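You operate a simulated robot arm through the tools that you are given. There is no shell and no other tool.

You run a simulated robot arm. Do the job below in one go: nothing can be reset, and whatever is moved stays where it is left.

Task
Empty the cream pan into the brown bin, the red pan into the yellow bin, and wipe the oil spots.
Fine: the bins on the parts bench; blue pad; pans and pad back; spill none; leave the blue bin. What is to be rubbed or washed off counts as gone when no trace of it is left.

It is judged by the outcome, as a careful person would: the job done as asked, and still so three seconds after it is handed in. It fails if anything else is knocked over, pushed out of place, dropped, spilled or broken.

Robot
A 7-joint arm with a three-finger gripper, fixed in place. Base frame: the origin is at the foot of the arm, x ahead of it, y to its left, z up; the work surface is at about z = 0.76. Lengths are in m, angles in degrees, forces in N, time in s.
Its first joint turns from -166.0 to 166.0 degrees. Payload 2.69 kg.
Tool frame: the origin (TCP) lies between the finger pads and is the grasp point; the fingertips stand 0.03 m ahead of it; z points along the fingers, y is the line along which they close. The gripper opens to 0.128 m. The gripper's body begins 0.117 m behind the TCP.
Orientation is told as [roll, pitch, yaw] about the base's x, y, z axes, in that order, counted from this pose: with the fingers straight down and closing along the base's y, the tool's x points along the base's -x, its y along +y and its z along -z.

Tools
- The arm moves only by the tool nudge_tool. Its argument "commands" is a list of rows, each a list of 7 numbers: the shift along the base's x, y, z in units of 20 mm (1.0 is 20 mm), then the turn, a rotation vector about the base's x, y, z in units of 8 degrees (1.0 is 8 degrees), then the opening, from 0 (shut) to 1 (fully open). In form: [[x, y, z, wx, wy, wz, gripper], ...]. A call has 1 to 20 rows; each row shifts and turns the commanded pose from where the row before left it. A call with a number of a shift or a turn outside -1 to 1 is refused whole. Each row takes 0.2 s and may step no farther than 0.05 m and 8.6 degrees from the row before; otherwise, or with a gripper value out of range, the whole call is refused. Where a pose cannot be reached the arm comes as near as it can. A force on the tool above 40 N (or 10 N above the force at the start of the call, whichever is more), or a blocked arm, ends the call early, and 0.2 s more pass. The fingers move at their own pace and stop on an object; they squeeze with about 37 N. The grip force told is the motor's: it shows also when the fingers shut on nothing. Time passes only in rows, and 0.2 s behind the last, so rows that do not move let the fingers close. The reply holds the time, the measured pose of the TCP, the force on the tool along the base axes, the opening and the grip force, in the units named above and with some noise, with the torque about the TCP (base axes, N m) and any sound that the robot's microphone picked up, and new pictures: "pictures" is both (left out), scene, wrist or none.
- Cameras (640 x 400 px; columns grow to the right, rows downward): "scene" is fixed at [0.2286, 0.6561, 1.5007]; the picture's right is [-0.05, -1.00, 0.00], its down [-0.84, 0.04, -0.54] and it looks along [0.54, -0.03, -0.84] (base axes); focal length 245 px, centre (320, 200). "wrist" rides on the gripper at [0.058, 0.054, -0.131] in the tool frame; the picture's right is [-0.68, 0.74, 0.00], its down [-0.62, -0.57, -0.55] and it looks along [-0.40, -0.37, 0.84] (tool axes); focal length 234 px, centre (320, 200). There is no depth. A picture from a camera that has moved, and an enlarged one, comes with that camera's place and axes in the base frame and with its lens. The place of the scene camera against the robot may be out by one fixed shift of up to 0.012 m in any direction.
- move_column(by): slides the trunk up (or, below 0, down) by that many m; the arm rides with it, the base frame stays. It gives what a move gives, with no picture.
- close_up(camera, box): a new picture of the part [left, top, right, bottom] of that camera's present view, enlarged. No time passes.
- finish_job(): hands the job in; it is judged then, once.

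Places have to be worked out from the pictures, the camera data and where the tool is seen. Open the gripper and draw the arm clear of the work before you hand the job in, unless the task says otherwise.

The tools are called after ">>>" as a command line: name --pt "numbers of a row" for each row, then --argument value for the rest, lists and objects as JSON in quotes. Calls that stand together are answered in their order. nudge_tool: Moves the arm, as the interface text tells. Its arguments: {"type":"object","properties":{"commands":{"type":"array"},"pictures":{"type":"string","enum":["both","scene","wrist","none"]}},"required":["commands"]} The other tools are called the same way: move_column (by) slides the trunk up or down; close_up (camera, box) takes an enlarged picture of a part of a camera's view; finish_job () hands the job in.

At the start:

```text
time: 0.0
ee_pos: [0.6106, 0.3841, 1.169]
tcp_rot: [-0.1, 0.0, 0.0]
force: [0.0, -0.5, -0.3]
moment: [-0.03, -0.01, 0.01]
finger_gap: 0.1279
gripper_force: 0.1
trunk travel left (down, up): [-0.15, 0.2]
```

scene: 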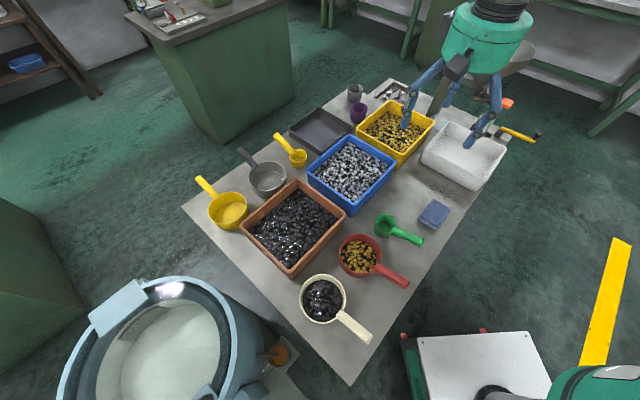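
wrist: 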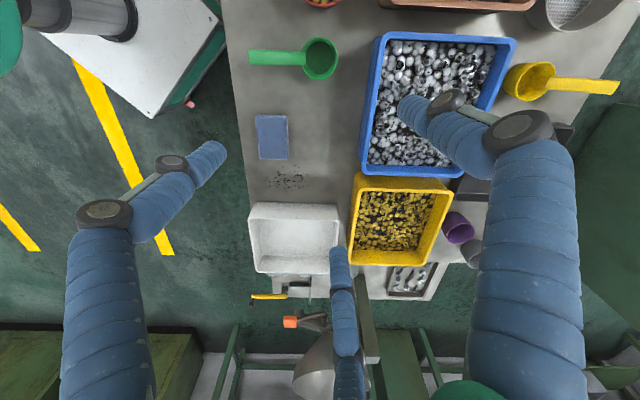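

I see the bench with cream and red pans, three bins, the blue pad, and oil spots near the white tray. I'll take enlarged pictures to get details.

>>> close_up --camera "scene" --box '[280, 190, 460, 360]'

>>> close_up --camera "scene" --box '[180, 80, 520, 290]'

>>> close_up --camera "wrist" --box '[220, 80, 480, 300]'

```text
2.35 times, centred on (370, 275) of scene
camera zoom: at [0.2286, 0.6561, 1.5007], right [-0.05, -1.0, 0.0], down [-0.84, 0.04, -0.54], along [0.54, -0.03, -0.84], focal length 576 px, centre (202, 24)
```

zoom: 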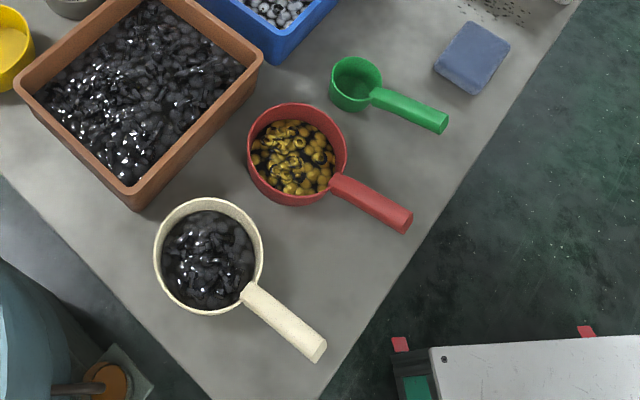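

```text
1.88 times, centred on (350, 185) of scene
camera zoom: at [0.2286, 0.6561, 1.5007], right [-0.05, -1.0, 0.0], down [-0.84, 0.04, -0.54], along [0.54, -0.03, -0.84], focal length 461 px, centre (264, 228)
```

zoom: 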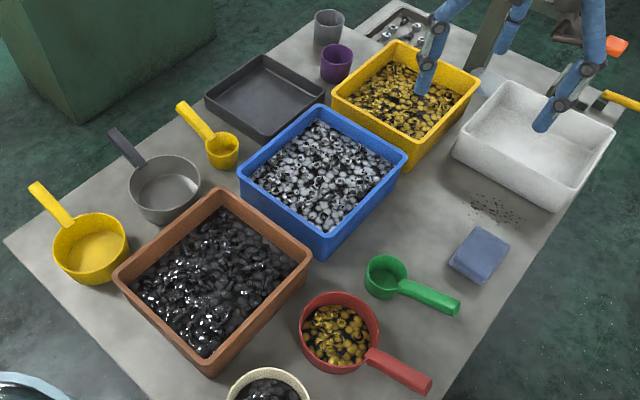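

```text
1.82 times, centred on (350, 190) of wrist
camera zoom: at [0.5527, 0.439, 1.3006], right [0.68, 0.74, 0.0], down [0.62, -0.57, 0.55], along [0.4, -0.37, -0.84], focal length 426 px, centre (266, 218)
```

zoom: 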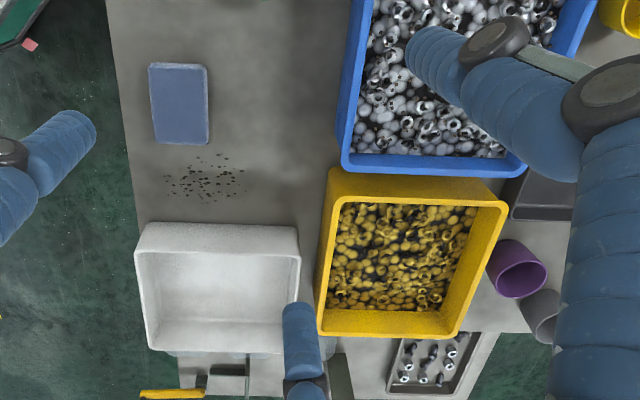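

The pad sits near (0.61, 0.25) and the oil spots near (0.71, 0.18). I'm turning the tool to yaw −43° and lowering a little, so the wrist camera gets a closer view of pad and spots.

>>> nudge_tool --pt "0.33 0.08 -1 0 0 -0.9 1" --pt "0.33 0.08 -1 0 0 -0.9 1" --pt "0.33 0.08 -1 0 0 -0.9 1" --pt "0.33 0.08 -1 0 0 -0.9 1" --pt "0.33 0.08 -1 0 0 -0.9 1" --pt "0.33 0.08 -1 0 0 -0.875 1" --pt "0 0 0 0 0 0 1"

```text
time: 1.6
ee_pos: [0.6516, 0.3936, 1.0478]
tcp_rot: [0.0, 0.0, -43.1]
force: [0.7, -0.2, -0.3]
moment: [-0.05, 0.06, 0.01]
finger_gap: 0.1282
gripper_force: 0.1
trunk travel left (down, up): [-0.15, 0.2]
camera wrist: at [0.6451, 0.4743, 1.1797], right [1.0, 0.08, 0.0], down [0.06, -0.83, 0.55], along [0.04, -0.55, -0.84], focal length 234 px, centre (320, 200)
```

scene: 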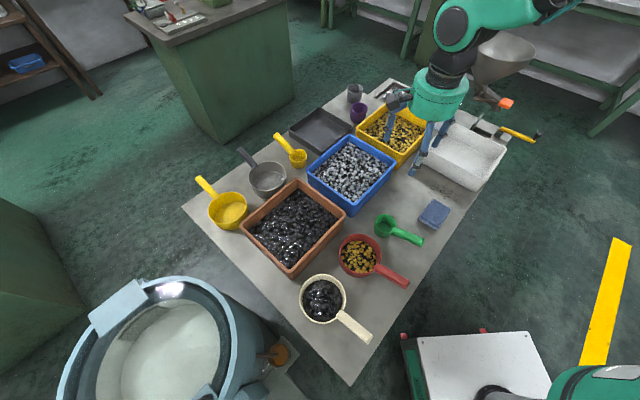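
wrist: 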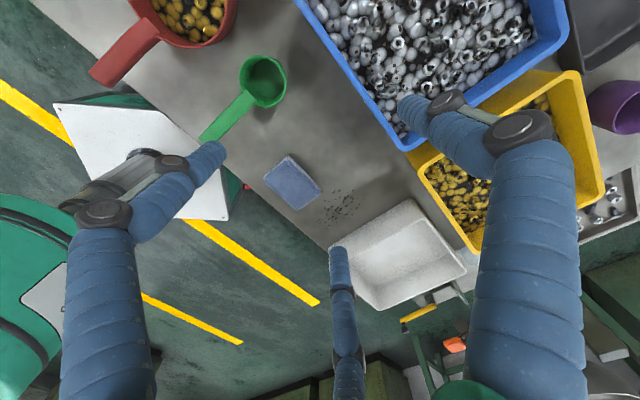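

The view now shows the gripper's fingers and a third slender element; I'm enlarging the wrist view around the pad, the spots and the fingers.

>>> close_up --camera "wrist" --box '[240, 130, 480, 320]'

>>> close_up --camera "scene" --box '[350, 50, 530, 230]'

```text
2.11 times, centred on (360, 225) of wrist
camera zoom: at [0.6451, 0.4743, 1.1797], right [1.0, 0.08, 0.0], down [0.06, -0.83, 0.55], along [0.04, -0.55, -0.84], focal length 493 px, centre (236, 147)
```

zoom: 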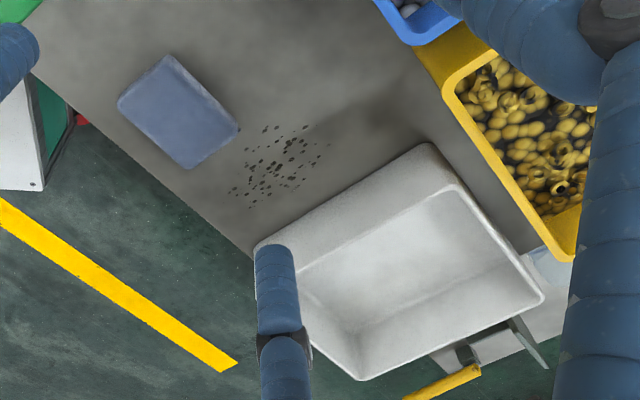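

```text
2.22 times, centred on (440, 140) of scene
camera zoom: at [0.2286, 0.6561, 1.5007], right [-0.05, -1.0, 0.0], down [-0.84, 0.04, -0.54], along [0.54, -0.03, -0.84], focal length 544 px, centre (53, 333)
```

zoom: 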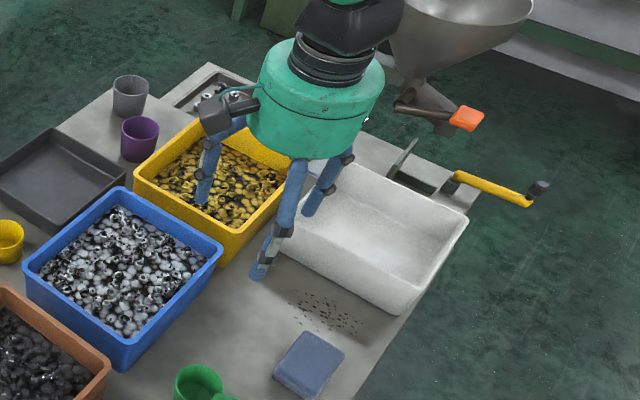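

The picture shows a hand with three finger-like parts, while the data describe a two-finger gripper. I'll close it in free air and look, to learn how it really closes.

>>> nudge_tool --pt "0 0 0 0 0 0 0.5" --pt "0 0 0 0 0 0 0.5"

>>> nudge_tool --pt "0 0 0 0 0 0 0" --pt "0 0 0 0 0 0 0" --pt "0 0 0 0 0 0 0"

```text
time: 2.2
ee_pos: [0.6504, 0.3942, 1.0491]
tcp_rot: [-0.1, 0.0, -43.1]
force: [0.4, -0.3, -0.1]
moment: [0.04, 0.0, 0.0]
finger_gap: 0.0638
gripper_force: 0.1
trunk travel left (down, up): [-0.15, 0.2]
camera wrist: at [0.6446, 0.4742, 1.1801], right [1.0, 0.08, 0.0], down [0.06, -0.83, 0.55], along [0.04, -0.55, -0.84], focal length 234 px, centre (320, 200)
```

scene: 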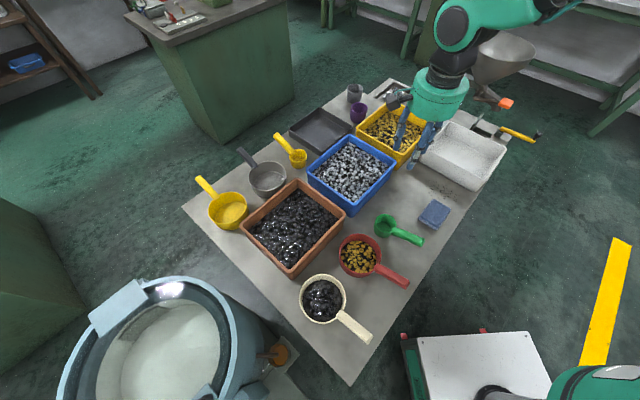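
wrist: 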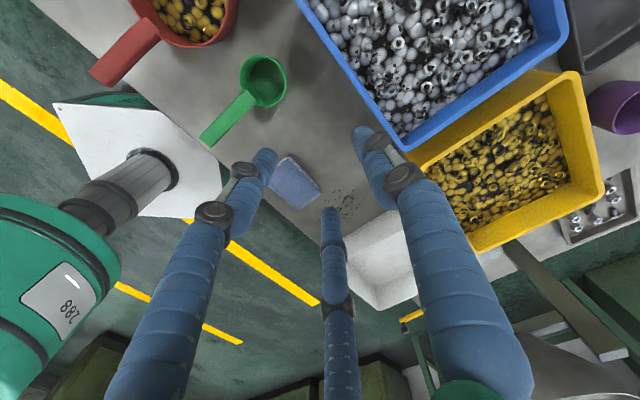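

```text
time: 3.0
ee_pos: [0.6494, 0.3947, 1.0495]
tcp_rot: [0.0, 0.0, -43.0]
force: [-0.7, 0.3, -0.6]
moment: [-0.03, 0.0, -0.03]
finger_gap: 0.0022
gripper_force: 31.7
trunk travel left (down, up): [-0.15, 0.2]
camera wrist: at [0.6445, 0.4741, 1.1802], right [1.0, 0.08, 0.0], down [0.06, -0.83, 0.55], along [0.04, -0.55, -0.84], focal length 234 px, centre (320, 200)
```

scene: 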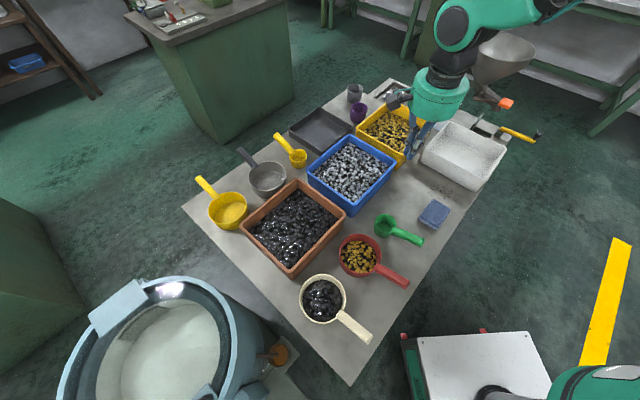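
wrist: 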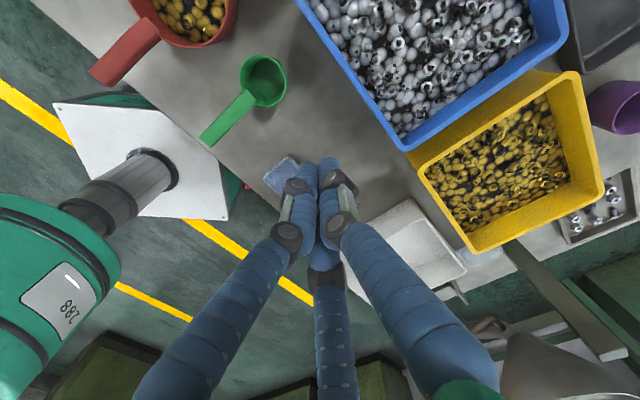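

The fingers all converge on the tool axis as told, so a normal pinch should work. The pad is about 0.09×0.065 m at (0.608, 0.253), aligned with the present yaw; I open and come down above it to check.

>>> nudge_tool --pt "-0.205 -0.71 -0.9 0 0 0 1" --pt "-0.205 -0.71 -0.9 0 0 0 1" --pt "-0.205 -0.71 -0.9 0 0 0 1" --pt "-0.205 -0.71 -0.9 0 0 0 1" --pt "-0.205 -0.71 -0.9 0 0 0 1" --pt "-0.205 -0.71 -0.9 0 0 0 1" --pt "-0.205 -0.71 -0.9 0 0 0 1" --pt "-0.205 -0.71 -0.9 0 0 0 1" --pt "-0.205 -0.71 -0.9 0 0 0 1" --pt "-0.205 -0.71 -0.9 0 0 0 1" --pt "0 0 0 0 0 0 1"

```text
time: 5.4
ee_pos: [0.6093, 0.253, 0.8704]
tcp_rot: [0.0, 0.0, -43.0]
force: [0.2, -0.4, -0.2]
moment: [0.01, 0.0, -0.01]
finger_gap: 0.1279
gripper_force: 0.2
trunk travel left (down, up): [-0.15, 0.2]
camera wrist: at [0.6026, 0.3317, 1.0003], right [1.0, 0.08, 0.0], down [0.06, -0.83, 0.55], along [0.04, -0.55, -0.84], focal length 234 px, centre (320, 200)
```

scene: 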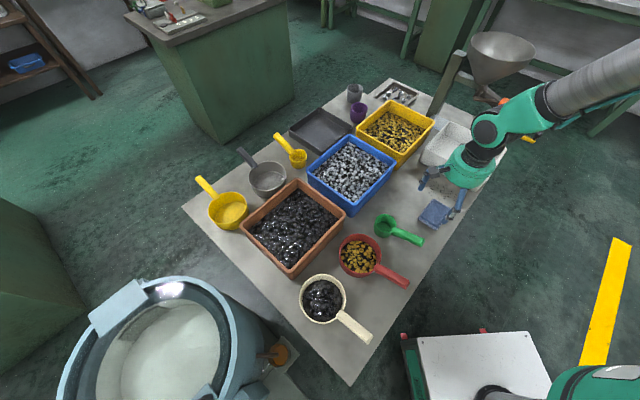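
wrist: 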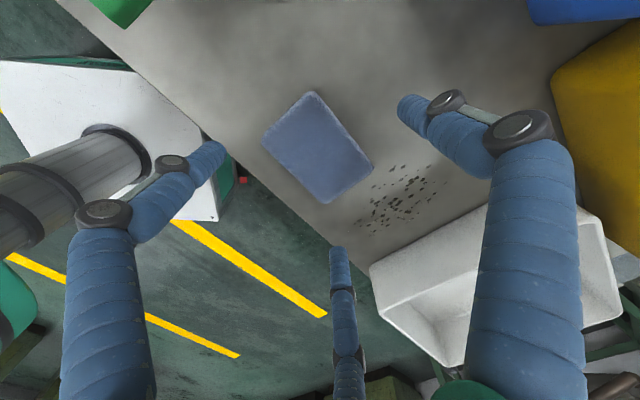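

The pad is centred under the tool with the fingers clear of both long sides. I descend to z≈0.798 (fingertips ~8 mm above the bench) and close.

>>> nudge_tool --pt "-0.02 -0.02 -0.9 0 0 -0.05 1" --pt "-0.02 -0.02 -0.9 0 0 -0.05 1" --pt "-0.02 -0.02 -0.9 0 0 -0.05 1" --pt "0 0 -0.9 0 0 -0.05 1" --pt "0 0 0 0 0 0 1"

>>> nudge_tool --pt "0 0 0 0 0 0 0.6" --pt "0 0 0 0 0 0 0.4" --pt "0 0 0 0 0 0 0.2" --pt "0 0 0 0 0 0 0.2"

```text
time: 6.6
ee_pos: [0.6084, 0.2506, 0.7988]
tcp_rot: [0.1, -0.1, -44.6]
force: [3.6, -7.4, 17.4]
moment: [-1.2, -0.27, 0.2]
finger_gap: 0.1297
gripper_force: 0.0
trunk travel left (down, up): [-0.15, 0.2]
camera wrist: at [0.6042, 0.3308, 0.9292], right [1.0, 0.05, 0.0], down [0.04, -0.84, 0.55], along [0.03, -0.55, -0.84], focal length 234 px, centre (320, 200)
```

scene: 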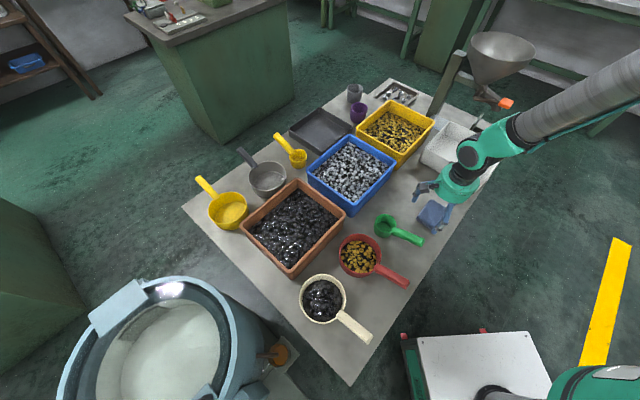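
wrist: 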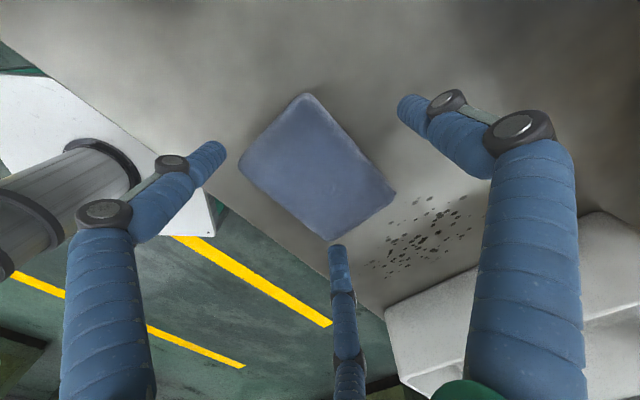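

```text
time: 7.6
ee_pos: [0.6068, 0.2512, 0.7986]
tcp_rot: [0.0, -0.1, -44.5]
force: [-3.8, -0.6, 33.6]
moment: [-1.85, -0.33, -0.28]
finger_gap: 0.1233
gripper_force: 36.9
trunk travel left (down, up): [-0.15, 0.2]
camera wrist: at [0.6031, 0.3309, 0.9296], right [1.0, 0.05, 0.0], down [0.04, -0.84, 0.55], along [0.03, -0.55, -0.84], focal length 234 px, centre (320, 200)
```

scene: 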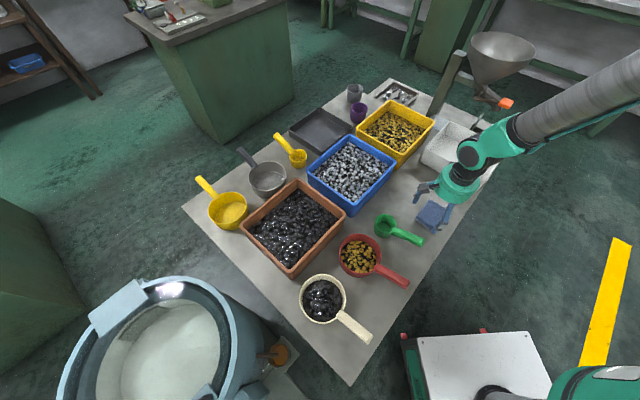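
wrist: 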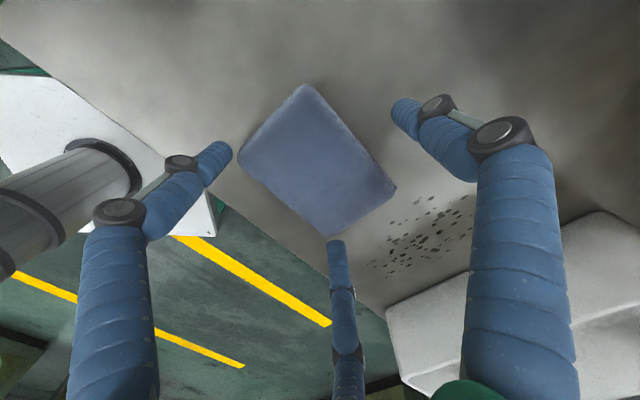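

The upward force of 33 N with torque pointing to about (+0.01, −0.055) from the TCP matches the third finger, pressing on the pad's corner: so all three fingers are solid. I open and go straight up before re-planning.

>>> nudge_tool --pt "0 0 0 0 0 0 1" --pt "0 0 0.5 0 0 0 1" --pt "0 0 1 0 0 0 1" --pt "0 0 1 0 0 0 1" --pt "0 0 1 0 0 0 1" --pt "0 0 0 0 0 0 1"

>>> close_up --camera "wrist" --box '[200, 80, 480, 300]'

>>> close_up --camera "scene" --box '[380, 130, 520, 240]'

```text
time: 9.0
ee_pos: [0.6086, 0.2511, 0.8674]
tcp_rot: [0.1, -0.1, -44.5]
force: [0.3, 1.0, 0.4]
moment: [0.03, -0.05, -0.04]
finger_gap: 0.1279
gripper_force: 0.2
trunk travel left (down, up): [-0.15, 0.2]
camera wrist: at [0.6049, 0.3304, 0.998], right [1.0, 0.05, 0.0], down [0.04, -0.84, 0.55], along [0.03, -0.55, -0.84], focal length 234 px, centre (320, 200)
```

scene: 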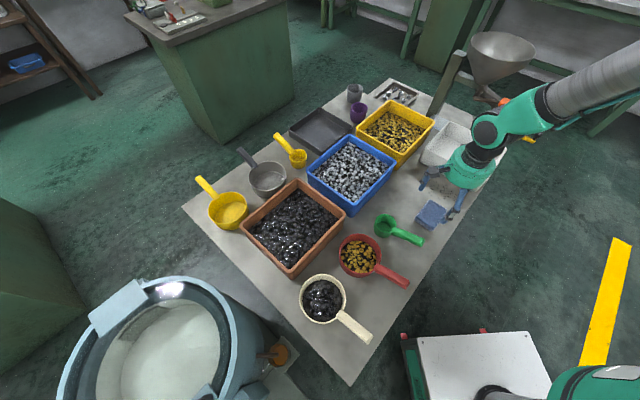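
wrist: 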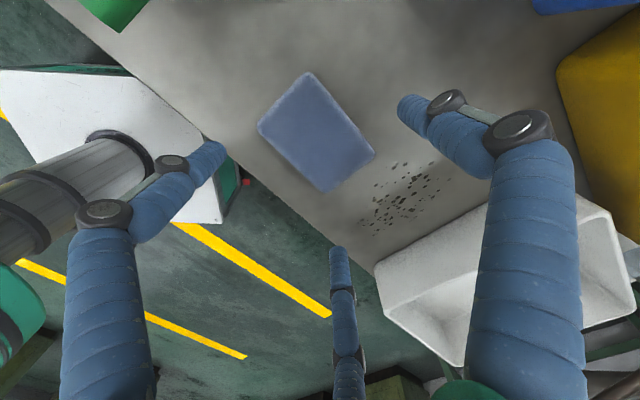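

```text
1.82 times, centred on (340, 190) of wrist
camera zoom: at [0.6049, 0.3304, 0.998], right [1.0, 0.05, 0.0], down [0.04, -0.84, 0.55], along [0.03, -0.55, -0.84], focal length 426 px, centre (284, 218)
```

zoom: 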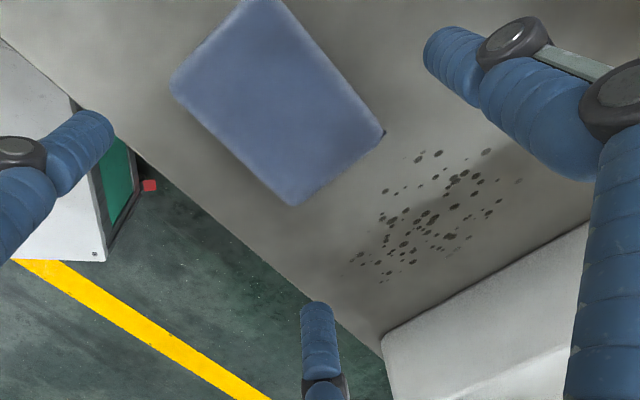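

```text
3.64 times, centred on (450, 185) of scene
camera zoom: at [0.2286, 0.6561, 1.5007], right [-0.05, -1.0, 0.0], down [-0.84, 0.04, -0.54], along [0.54, -0.03, -0.84], focal length 891 px, centre (-153, 254)
```

zoom: 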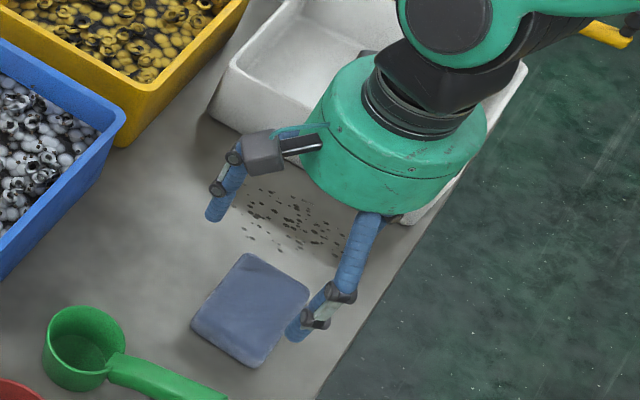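

All three fingers are real, at 120° (one on tool +y, two at −y). For the pad, now about (0.608, 0.257), the TCP must be shifted ~13 mm toward the bench edge so the two-finger side clears its long edge. I shift and descend gently.

>>> nudge_tool --pt "-0.5 -0.2 0 0 0 -0.15 1" --pt "0 0 -1 0 0 0 1" --pt "0 0 -0.8 0 0 0 1" --pt "0 0 0 0 0 0 1"

>>> close_up --camera "scene" --box '[380, 130, 520, 240]'

```text
time: 10.0
ee_pos: [0.5989, 0.2475, 0.8318]
tcp_rot: [0.0, 0.0, -45.8]
force: [0.8, 0.7, 0.0]
moment: [0.0, 0.01, 0.0]
finger_gap: 0.1279
gripper_force: 0.1
trunk travel left (down, up): [-0.15, 0.2]
camera wrist: at [0.5968, 0.3271, 0.9622], right [1.0, 0.03, 0.0], down [0.02, -0.84, 0.55], along [0.02, -0.55, -0.84], focal length 234 px, centre (320, 200)
```

scene: 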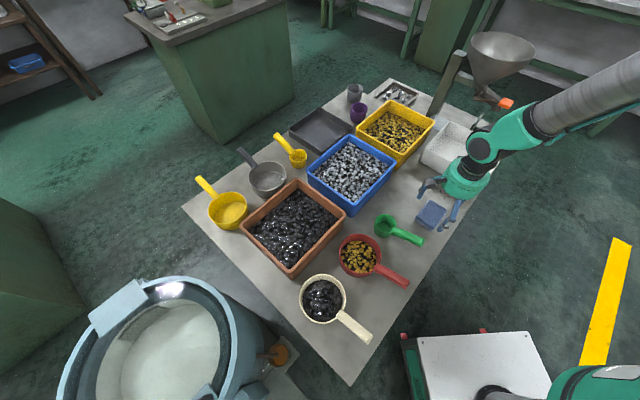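
wrist: 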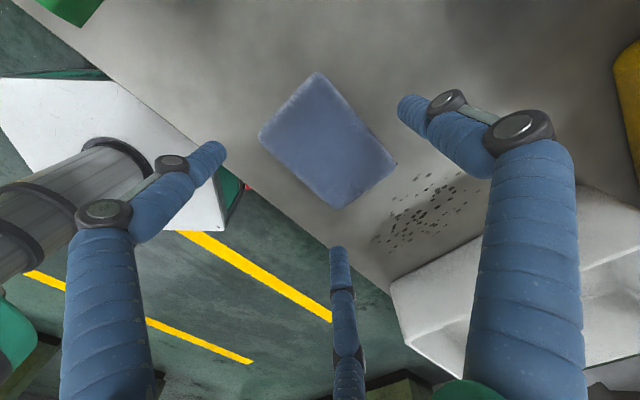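

```text
3.64 times, centred on (450, 185) of scene
camera zoom: at [0.2286, 0.6561, 1.5007], right [-0.05, -1.0, 0.0], down [-0.84, 0.04, -0.54], along [0.54, -0.03, -0.84], focal length 891 px, centre (-153, 254)
```

zoom: 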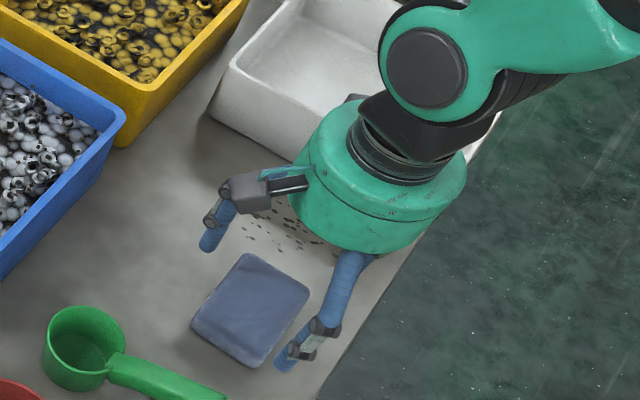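

The fingers now straddle the pad with room on the edge side. I descend to z≈0.798, watching the force.

>>> nudge_tool --pt "0 0 -0.6 0 0 0 1" --pt "0 0 -0.6 0 0 0 1" --pt "0 0 -0.5 0 0 0 1" --pt "0 0 0 0 0 0 1"

```text
time: 11.0
ee_pos: [0.5988, 0.2461, 0.7982]
tcp_rot: [0.0, -0.1, -45.8]
force: [-0.6, -0.1, 0.0]
moment: [0.0, 0.0, 0.01]
finger_gap: 0.1281
gripper_force: 0.1
trunk travel left (down, up): [-0.15, 0.2]
camera wrist: at [0.5962, 0.3269, 0.9285], right [1.0, 0.03, 0.0], down [0.02, -0.84, 0.55], along [0.02, -0.55, -0.84], focal length 234 px, centre (320, 200)
```

scene: 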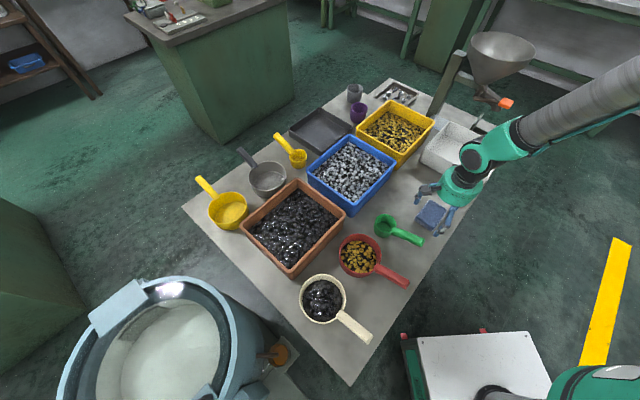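
wrist: 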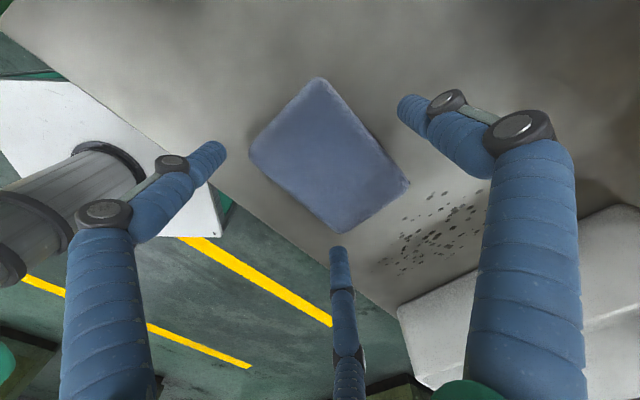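

No contact at full depth. Closing the fingers on the pad's sides now.

>>> nudge_tool --pt "0 0 0 0 0 0 0.75" --pt "0 0 0 0 0 0 0.6" --pt "0 0 0 0 0 0 0.5" --pt "0 0 0 0 0 0 0.5"

```text
time: 12.0
ee_pos: [0.5988, 0.2472, 0.7986]
tcp_rot: [0.2, -0.1, -45.7]
force: [2.0, 1.7, 7.9]
moment: [0.08, -0.23, -0.13]
finger_gap: 0.0911
gripper_force: 36.4
trunk travel left (down, up): [-0.15, 0.2]
camera wrist: at [0.5964, 0.327, 0.9291], right [1.0, 0.03, 0.0], down [0.02, -0.84, 0.55], along [0.02, -0.55, -0.84], focal length 234 px, centre (320, 200)
```

scene: 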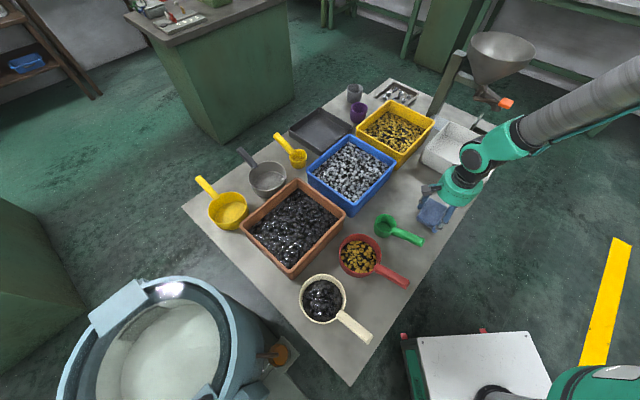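
wrist: 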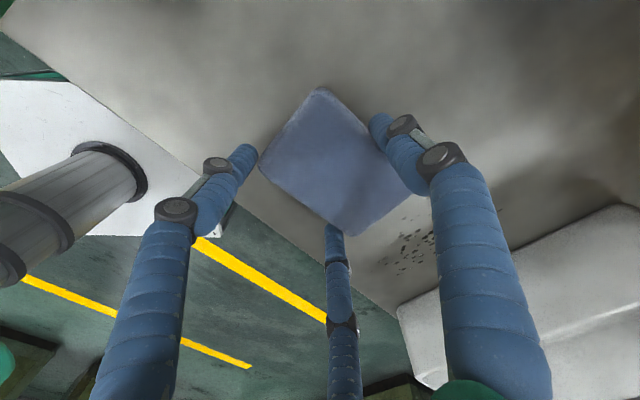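

The pad is gripped (gap 0.091, 36 N). I lift it 20 mm and carry it to the near-edge corner of the spots.

>>> nudge_tool --pt "0 0 0.5 0 0 0 0.5" --pt "0 0 0.5 0 0 0 0.5" --pt "0.69 -0.91 0 0 0 0 0.5" --pt "0.69 -0.91 0 0 0 0 0.5" --pt "0.69 -0.91 0 0 0 0 0.5" --pt "0.69 -0.91 0 0 0 0 0.5" --pt "0.69 -0.91 0 0 0 0 0.5" --pt "0 0 0 0 0 0 0.5"

>>> close_up --camera "scene" --box '[380, 120, 520, 230]'

```text
time: 13.8
ee_pos: [0.6658, 0.1569, 0.8195]
tcp_rot: [0.0, 0.0, -45.7]
force: [-0.2, -0.1, -0.7]
moment: [0.02, 0.04, 0.03]
finger_gap: 0.0905
gripper_force: 37.6
trunk travel left (down, up): [-0.15, 0.2]
camera wrist: at [0.6651, 0.2356, 0.9487], right [1.0, 0.03, 0.0], down [0.02, -0.84, 0.55], along [0.01, -0.55, -0.84], focal length 234 px, centre (320, 200)
```

scene: 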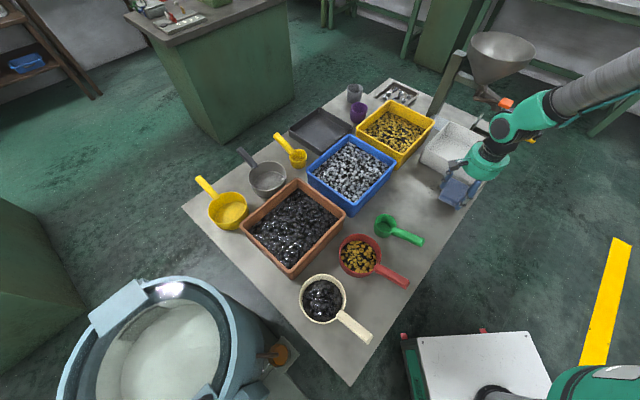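
wrist: 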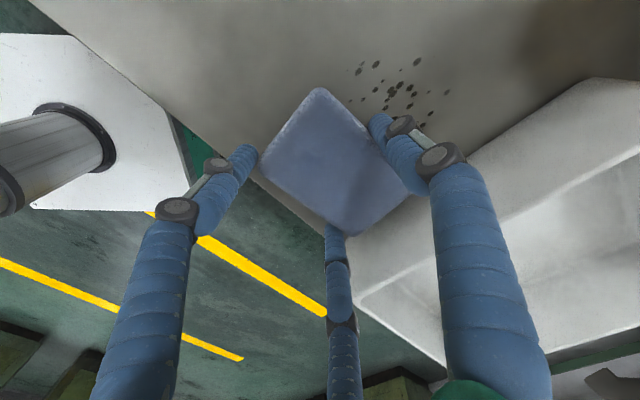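

```text
3.64 times, centred on (450, 175) of scene
camera zoom: at [0.2286, 0.6561, 1.5007], right [-0.05, -1.0, 0.0], down [-0.84, 0.04, -0.54], along [0.54, -0.03, -0.84], focal length 891 px, centre (-153, 291)
```

zoom: 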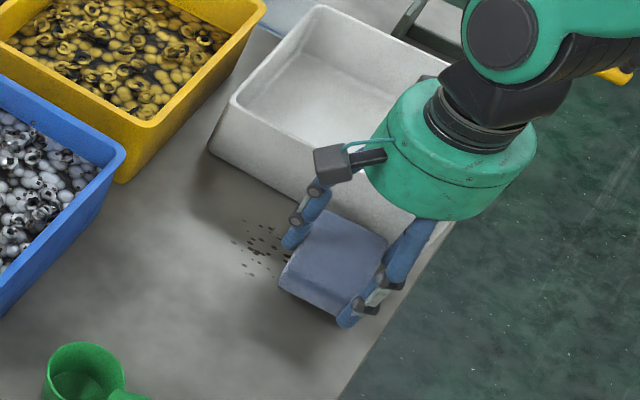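

The pad hangs level with nothing touched. I lower it onto the bench and press lightly to gauge the force.

>>> nudge_tool --pt "0 0 -0.6 0 0 0 0.5" --pt "0 0 -0.5 0 0 0 0.5" --pt "0 0 0 0 0 0 0.5" --pictures "none"

```text
time: 14.6
ee_pos: [0.6658, 0.1551, 0.7984]
tcp_rot: [0.1, -0.1, -45.8]
force: [-8.7, -0.8, 30.0]
moment: [-0.31, -0.17, -0.38]
finger_gap: 0.0905
gripper_force: 37.5
trunk travel left (down, up): [-0.15, 0.2]
```

Contact at 30 N, firmer than needed; I ease off ~0.6 mm and make the first stroke across the spots, away from the bench edge and back.

>>> nudge_tool --pt "0 0 0.03 0 0 0 0.5" --pt "0.36 0.35 0 0 0 0 0.5" --pt "0.36 0.35 0 0 0 0 0.5" --pt "0.36 0.35 0 0 0 0 0.5" --pt "0.36 0.35 0 0 0 0 0.5" --pt "0.36 0.35 0 0 0 0 0.5" --pt "0.36 0.35 0 0 0 0 0.5" --pt "0.36 0.35 0 0 0 0 0.5" --pt "0.36 0.35 0 0 0 0 0.5" --pt "0.36 0.35 0 0 0 0 0.5" --pt "0 0 0 0 0 0 0.5"

>>> close_up --camera "scene" --box '[380, 120, 520, 230]'

```text
time: 17.0
ee_pos: [0.7303, 0.22, 0.7974]
tcp_rot: [0.0, 0.0, -45.9]
force: [-4.3, -4.6, 18.8]
moment: [-0.26, -0.26, -0.39]
finger_gap: 0.0884
gripper_force: 36.9
trunk travel left (down, up): [-0.15, 0.2]
camera wrist: at [0.7296, 0.2991, 0.928], right [1.0, 0.03, 0.0], down [0.02, -0.84, 0.55], along [0.02, -0.55, -0.84], focal length 234 px, centre (320, 200)
```

scene: 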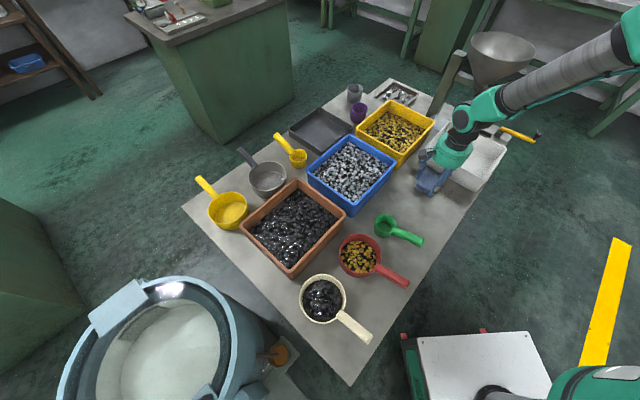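
wrist: 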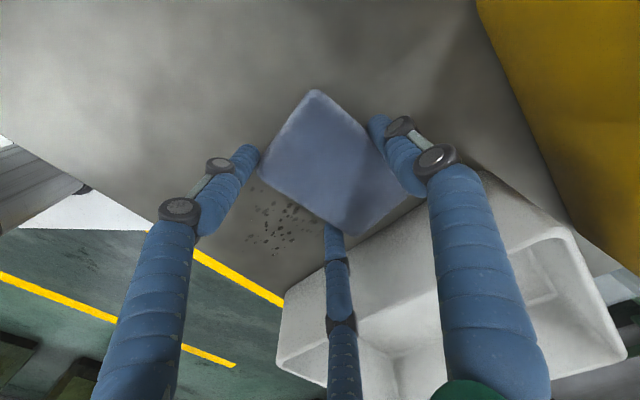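

```text
3.64 times, centred on (450, 175) of scene
camera zoom: at [0.2286, 0.6561, 1.5007], right [-0.05, -1.0, 0.0], down [-0.84, 0.04, -0.54], along [0.54, -0.03, -0.84], focal length 891 px, centre (-153, 291)
```

zoom: 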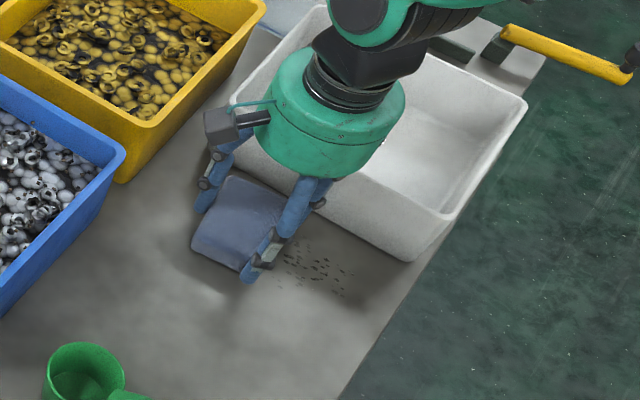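

One pass has lightened the spots, and they lie within the lane. I continue with three more passes over a slightly longer stroke, moved ~10 mm toward the tray side.

>>> nudge_tool --pt "-0.535 -0.648 0 0 0 0 0.5" --pt "-0.535 -0.648 0 0 0 0 0.5" --pt "-0.535 -0.648 0 0 0 0 0.5" --pt "-0.535 -0.648 0 0 0 0 0.5" --pt "-0.535 -0.648 0 0 0 0 0.5" --pt "-0.535 -0.648 0 0 0 0 0.5" --pt "0.599 0.582 0 0 0 0 0.5" --pt "0.599 0.582 0 0 0 0 0.5" --pt "0.599 0.582 0 0 0 0 0.5" --pt "0.599 0.582 0 0 0 0 0.5" --pt "0.599 0.582 0 0 0 0 0.5" --pt "0.599 0.582 0 0 0 0 0.5" --pt "0 0 0 0 0 0 0.5"

>>> close_up --camera "wrist" --box '[200, 150, 360, 270]'

```text
time: 19.8
ee_pos: [0.739, 0.2114, 0.7974]
tcp_rot: [0.1, 0.0, -45.8]
force: [-3.3, -2.6, 18.6]
moment: [-0.29, -0.31, -0.27]
finger_gap: 0.0877
gripper_force: 37.0
trunk travel left (down, up): [-0.15, 0.2]
camera wrist: at [0.7372, 0.2911, 0.9276], right [1.0, 0.03, 0.0], down [0.02, -0.84, 0.55], along [0.02, -0.55, -0.84], focal length 234 px, centre (320, 200)
```

scene: 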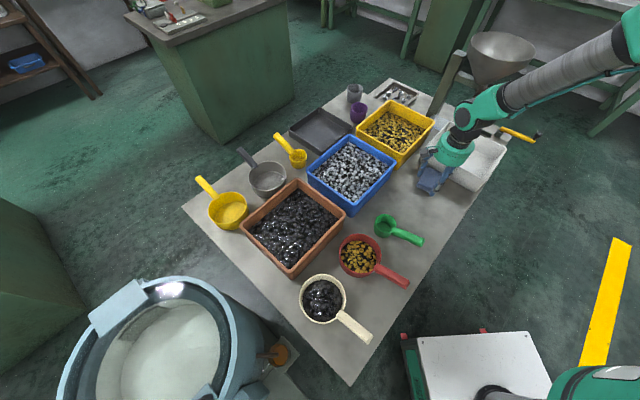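
wrist: 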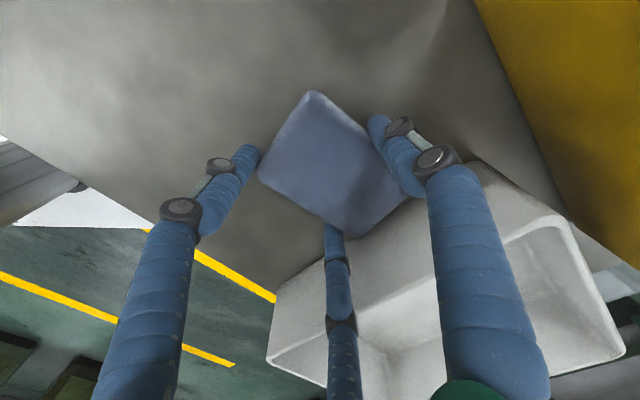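

```text
3.33 times, centred on (280, 210) of wrist
camera zoom: at [0.7372, 0.2911, 0.9276], right [1.0, 0.03, 0.0], down [0.02, -0.84, 0.55], along [0.02, -0.55, -0.84], focal length 781 px, centre (453, 167)
```

zoom: 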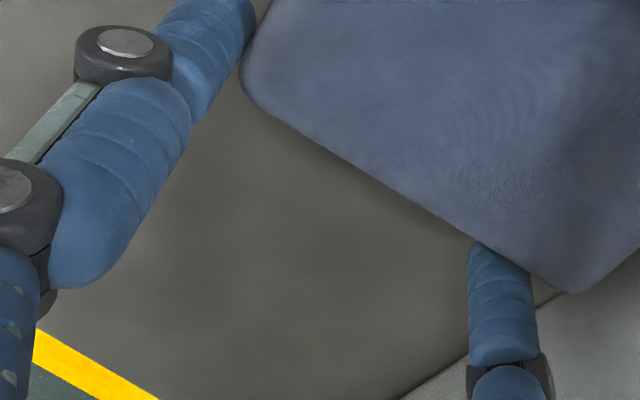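

The exposed area is clean. I make one more pass back and forth on a slightly different lane to cover what is under the pad, then lift.

>>> nudge_tool --pt "-0.669 -0.51 0 0 0 0 0.5" --pt "-0.669 -0.51 0 0 0 0 0.5" --pt "-0.669 -0.51 0 0 0 0 0.5" --pt "-0.669 -0.51 0 0 0 0 0.5" --pt "-0.669 -0.51 0 0 0 0 0.5" --pt "-0.669 -0.51 0 0 0 0 0.5" --pt "0.692 0.486 0 0 0 0 0.5" --pt "0.692 0.486 0 0 0 0 0.5" --pt "0.692 0.486 0 0 0 0 0.5" --pt "0.692 0.486 0 0 0 0 0.5" --pt "0.692 0.486 0 0 0 0 0.5" --pt "0.692 0.486 0 0 0 0 0.5" --pt "-0.669 -0.51 0 0 0 0 0.5" --pt "-0.669 -0.51 0 0 0 0 0.5" --pt "-0.669 -0.51 0 0 0 0 0.5" --pt "0 0 0.5 0 0 0 0.5" --pt "0 0 0.5 0 0 0 0.5" --pt "0 0 0.5 0 0 0 0.5" --pictures "none"

```text
time: 23.6
ee_pos: [0.7007, 0.1772, 0.8262]
tcp_rot: [-0.2, 0.0, -45.7]
force: [-0.8, -0.8, -0.1]
moment: [0.02, 0.0, -0.01]
finger_gap: 0.0871
gripper_force: 37.2
trunk travel left (down, up): [-0.15, 0.2]
```

Lifted clear. I carry the pad back to its original place at about (0.6075, 0.251) and look at the wiped area.

>>> nudge_tool --pt "-0.864 0.54 0 0 0 0.02 0.5" --pt "-0.864 0.54 0 0 0 0.02 0.5" --pt "-0.864 0.54 0 0 0 0.02 0.5" --pt "-0.864 0.54 0 0 0 0.02 0.5" --pt "-0.864 0.54 0 0 0 0.03 0.5" --pt "-0.864 0.54 0 0 0 0.03 0.5" --pt "0 0 0 0 0 0 0.5"

>>> close_up --camera "scene" --box '[180, 80, 520, 290]'

>>> close_up --camera "wrist" --box '[300, 80, 560, 280]'

>>> close_up --camera "scene" --box '[410, 150, 490, 210]'

```text
time: 25.2
ee_pos: [0.5973, 0.2425, 0.8253]
tcp_rot: [0.0, 0.0, -44.7]
force: [0.9, 0.3, 0.0]
moment: [0.02, -0.02, -0.04]
finger_gap: 0.0867
gripper_force: 37.3
trunk travel left (down, up): [-0.15, 0.2]
camera wrist: at [0.5945, 0.3222, 0.9569], right [1.0, 0.05, 0.0], down [0.04, -0.84, 0.55], along [0.03, -0.55, -0.84], focal length 234 px, centre (320, 200)
```

scene: 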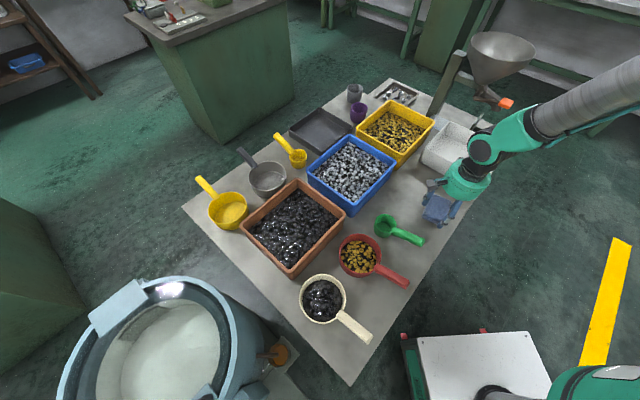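
wrist: 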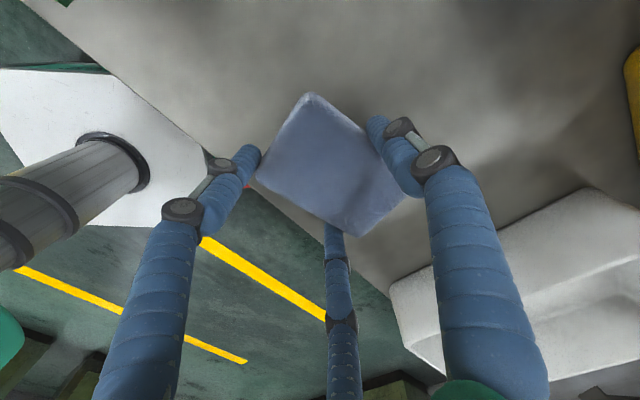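

```text
1.88 times, centred on (350, 185) of scene
camera zoom: at [0.2286, 0.6561, 1.5007], right [-0.05, -1.0, 0.0], down [-0.84, 0.04, -0.54], along [0.54, -0.03, -0.84], focal length 461 px, centre (264, 228)
```

zoom: 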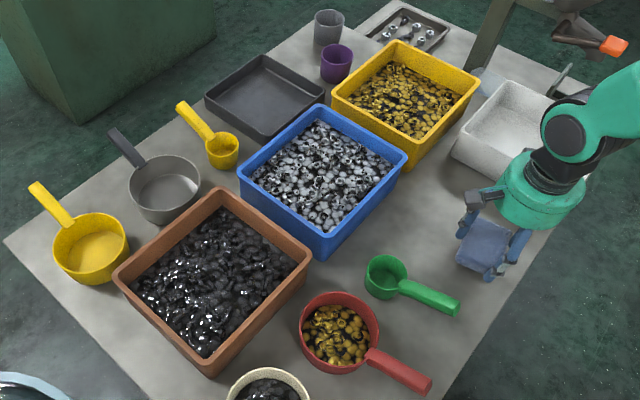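

```text
2.00 times, centred on (430, 180) of wrist
camera zoom: at [0.5945, 0.3222, 0.9569], right [1.0, 0.05, 0.0], down [0.04, -0.84, 0.55], along [0.03, -0.55, -0.84], focal length 468 px, centre (100, 240)
```

zoom: 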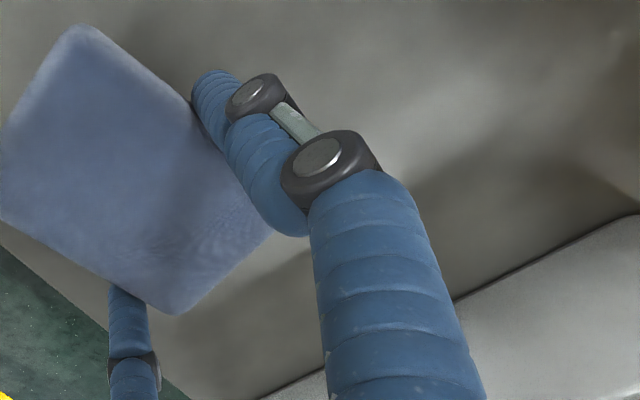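

```text
6.67 times, centred on (450, 180) of scene
camera zoom: at [0.2286, 0.6561, 1.5007], right [-0.05, -1.0, 0.0], down [-0.84, 0.04, -0.54], along [0.54, -0.03, -0.84], focal length 1634 px, centre (-547, 333)
```

zoom: 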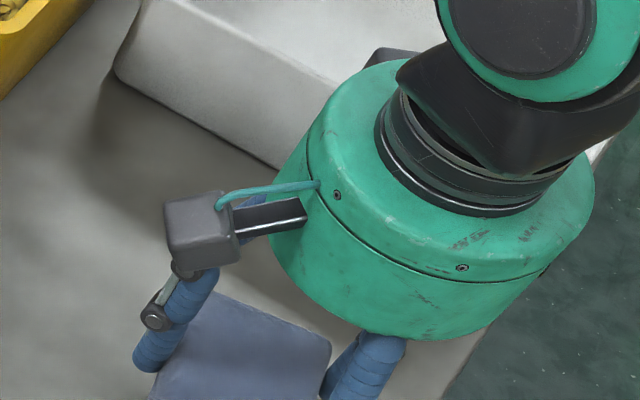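

What I can see of the area is clean, but fingers block the middle. Before putting the pad down I raise and shift back a bit, for an unobstructed view.

>>> nudge_tool --pt "-0.5 0.5 1 0 0 0 0.5" --pt "-0.5 0.5 1 0 0 0 0.5" --pt "-0.5 0.5 1 0 0 0 0.5" --pt "-0.5 0.5 1 0 0 0 0.5" --pt "-0.5 0.5 0 0 0 0 0.5" --pt "0 0 0 0 0 0 0.5"

>>> close_up --camera "wrist" --box '[340, 100, 560, 260]'

>>> close_up --camera "scene" --box '[400, 150, 500, 230]'

```text
time: 26.6
ee_pos: [0.5475, 0.2929, 0.9061]
tcp_rot: [0.1, 0.0, -44.7]
force: [-0.1, 1.1, 0.2]
moment: [-0.04, 0.0, 0.03]
finger_gap: 0.0864
gripper_force: 37.1
trunk travel left (down, up): [-0.15, 0.2]
camera wrist: at [0.5446, 0.3723, 1.0368], right [1.0, 0.05, 0.0], down [0.04, -0.83, 0.55], along [0.03, -0.55, -0.84], focal length 234 px, centre (320, 200)
```

scene: 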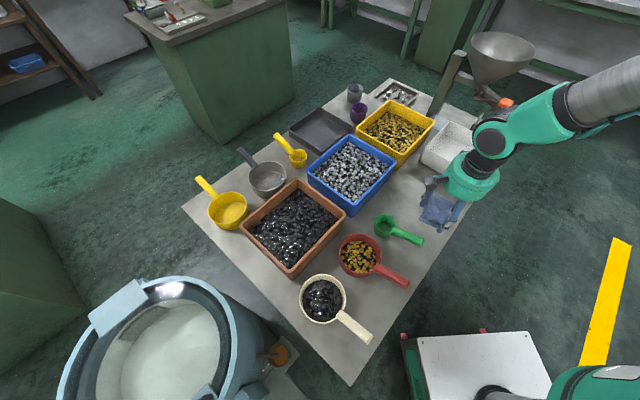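
wrist: 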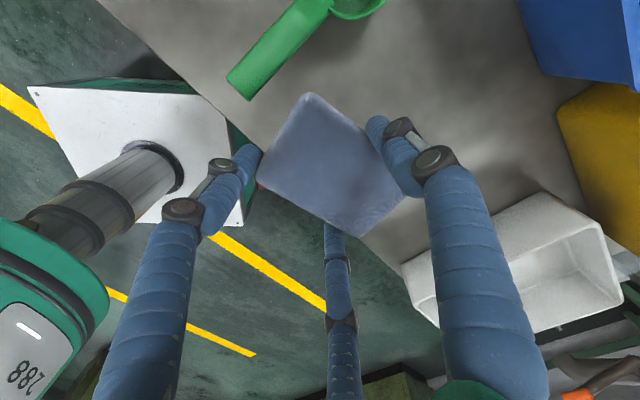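

```text
2.50 times, centred on (450, 180) of wrist
camera zoom: at [0.5446, 0.3723, 1.0368], right [1.0, 0.05, 0.0], down [0.04, -0.83, 0.55], along [0.03, -0.55, -0.84], focal length 585 px, centre (-5, 250)
```

zoom: 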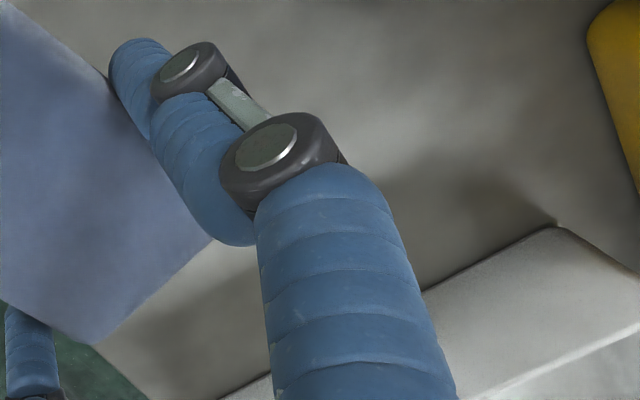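

```text
5.00 times, centred on (450, 190) of scene
camera zoom: at [0.2286, 0.6561, 1.5007], right [-0.05, -1.0, 0.0], down [-0.84, 0.04, -0.54], along [0.54, -0.03, -0.84], focal length 1225 px, centre (-330, 250)
```

zoom: 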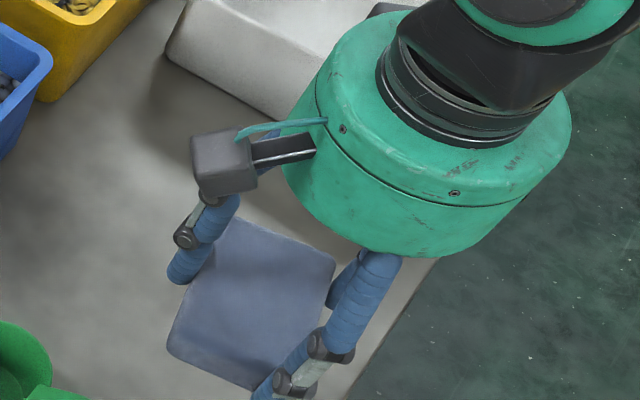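

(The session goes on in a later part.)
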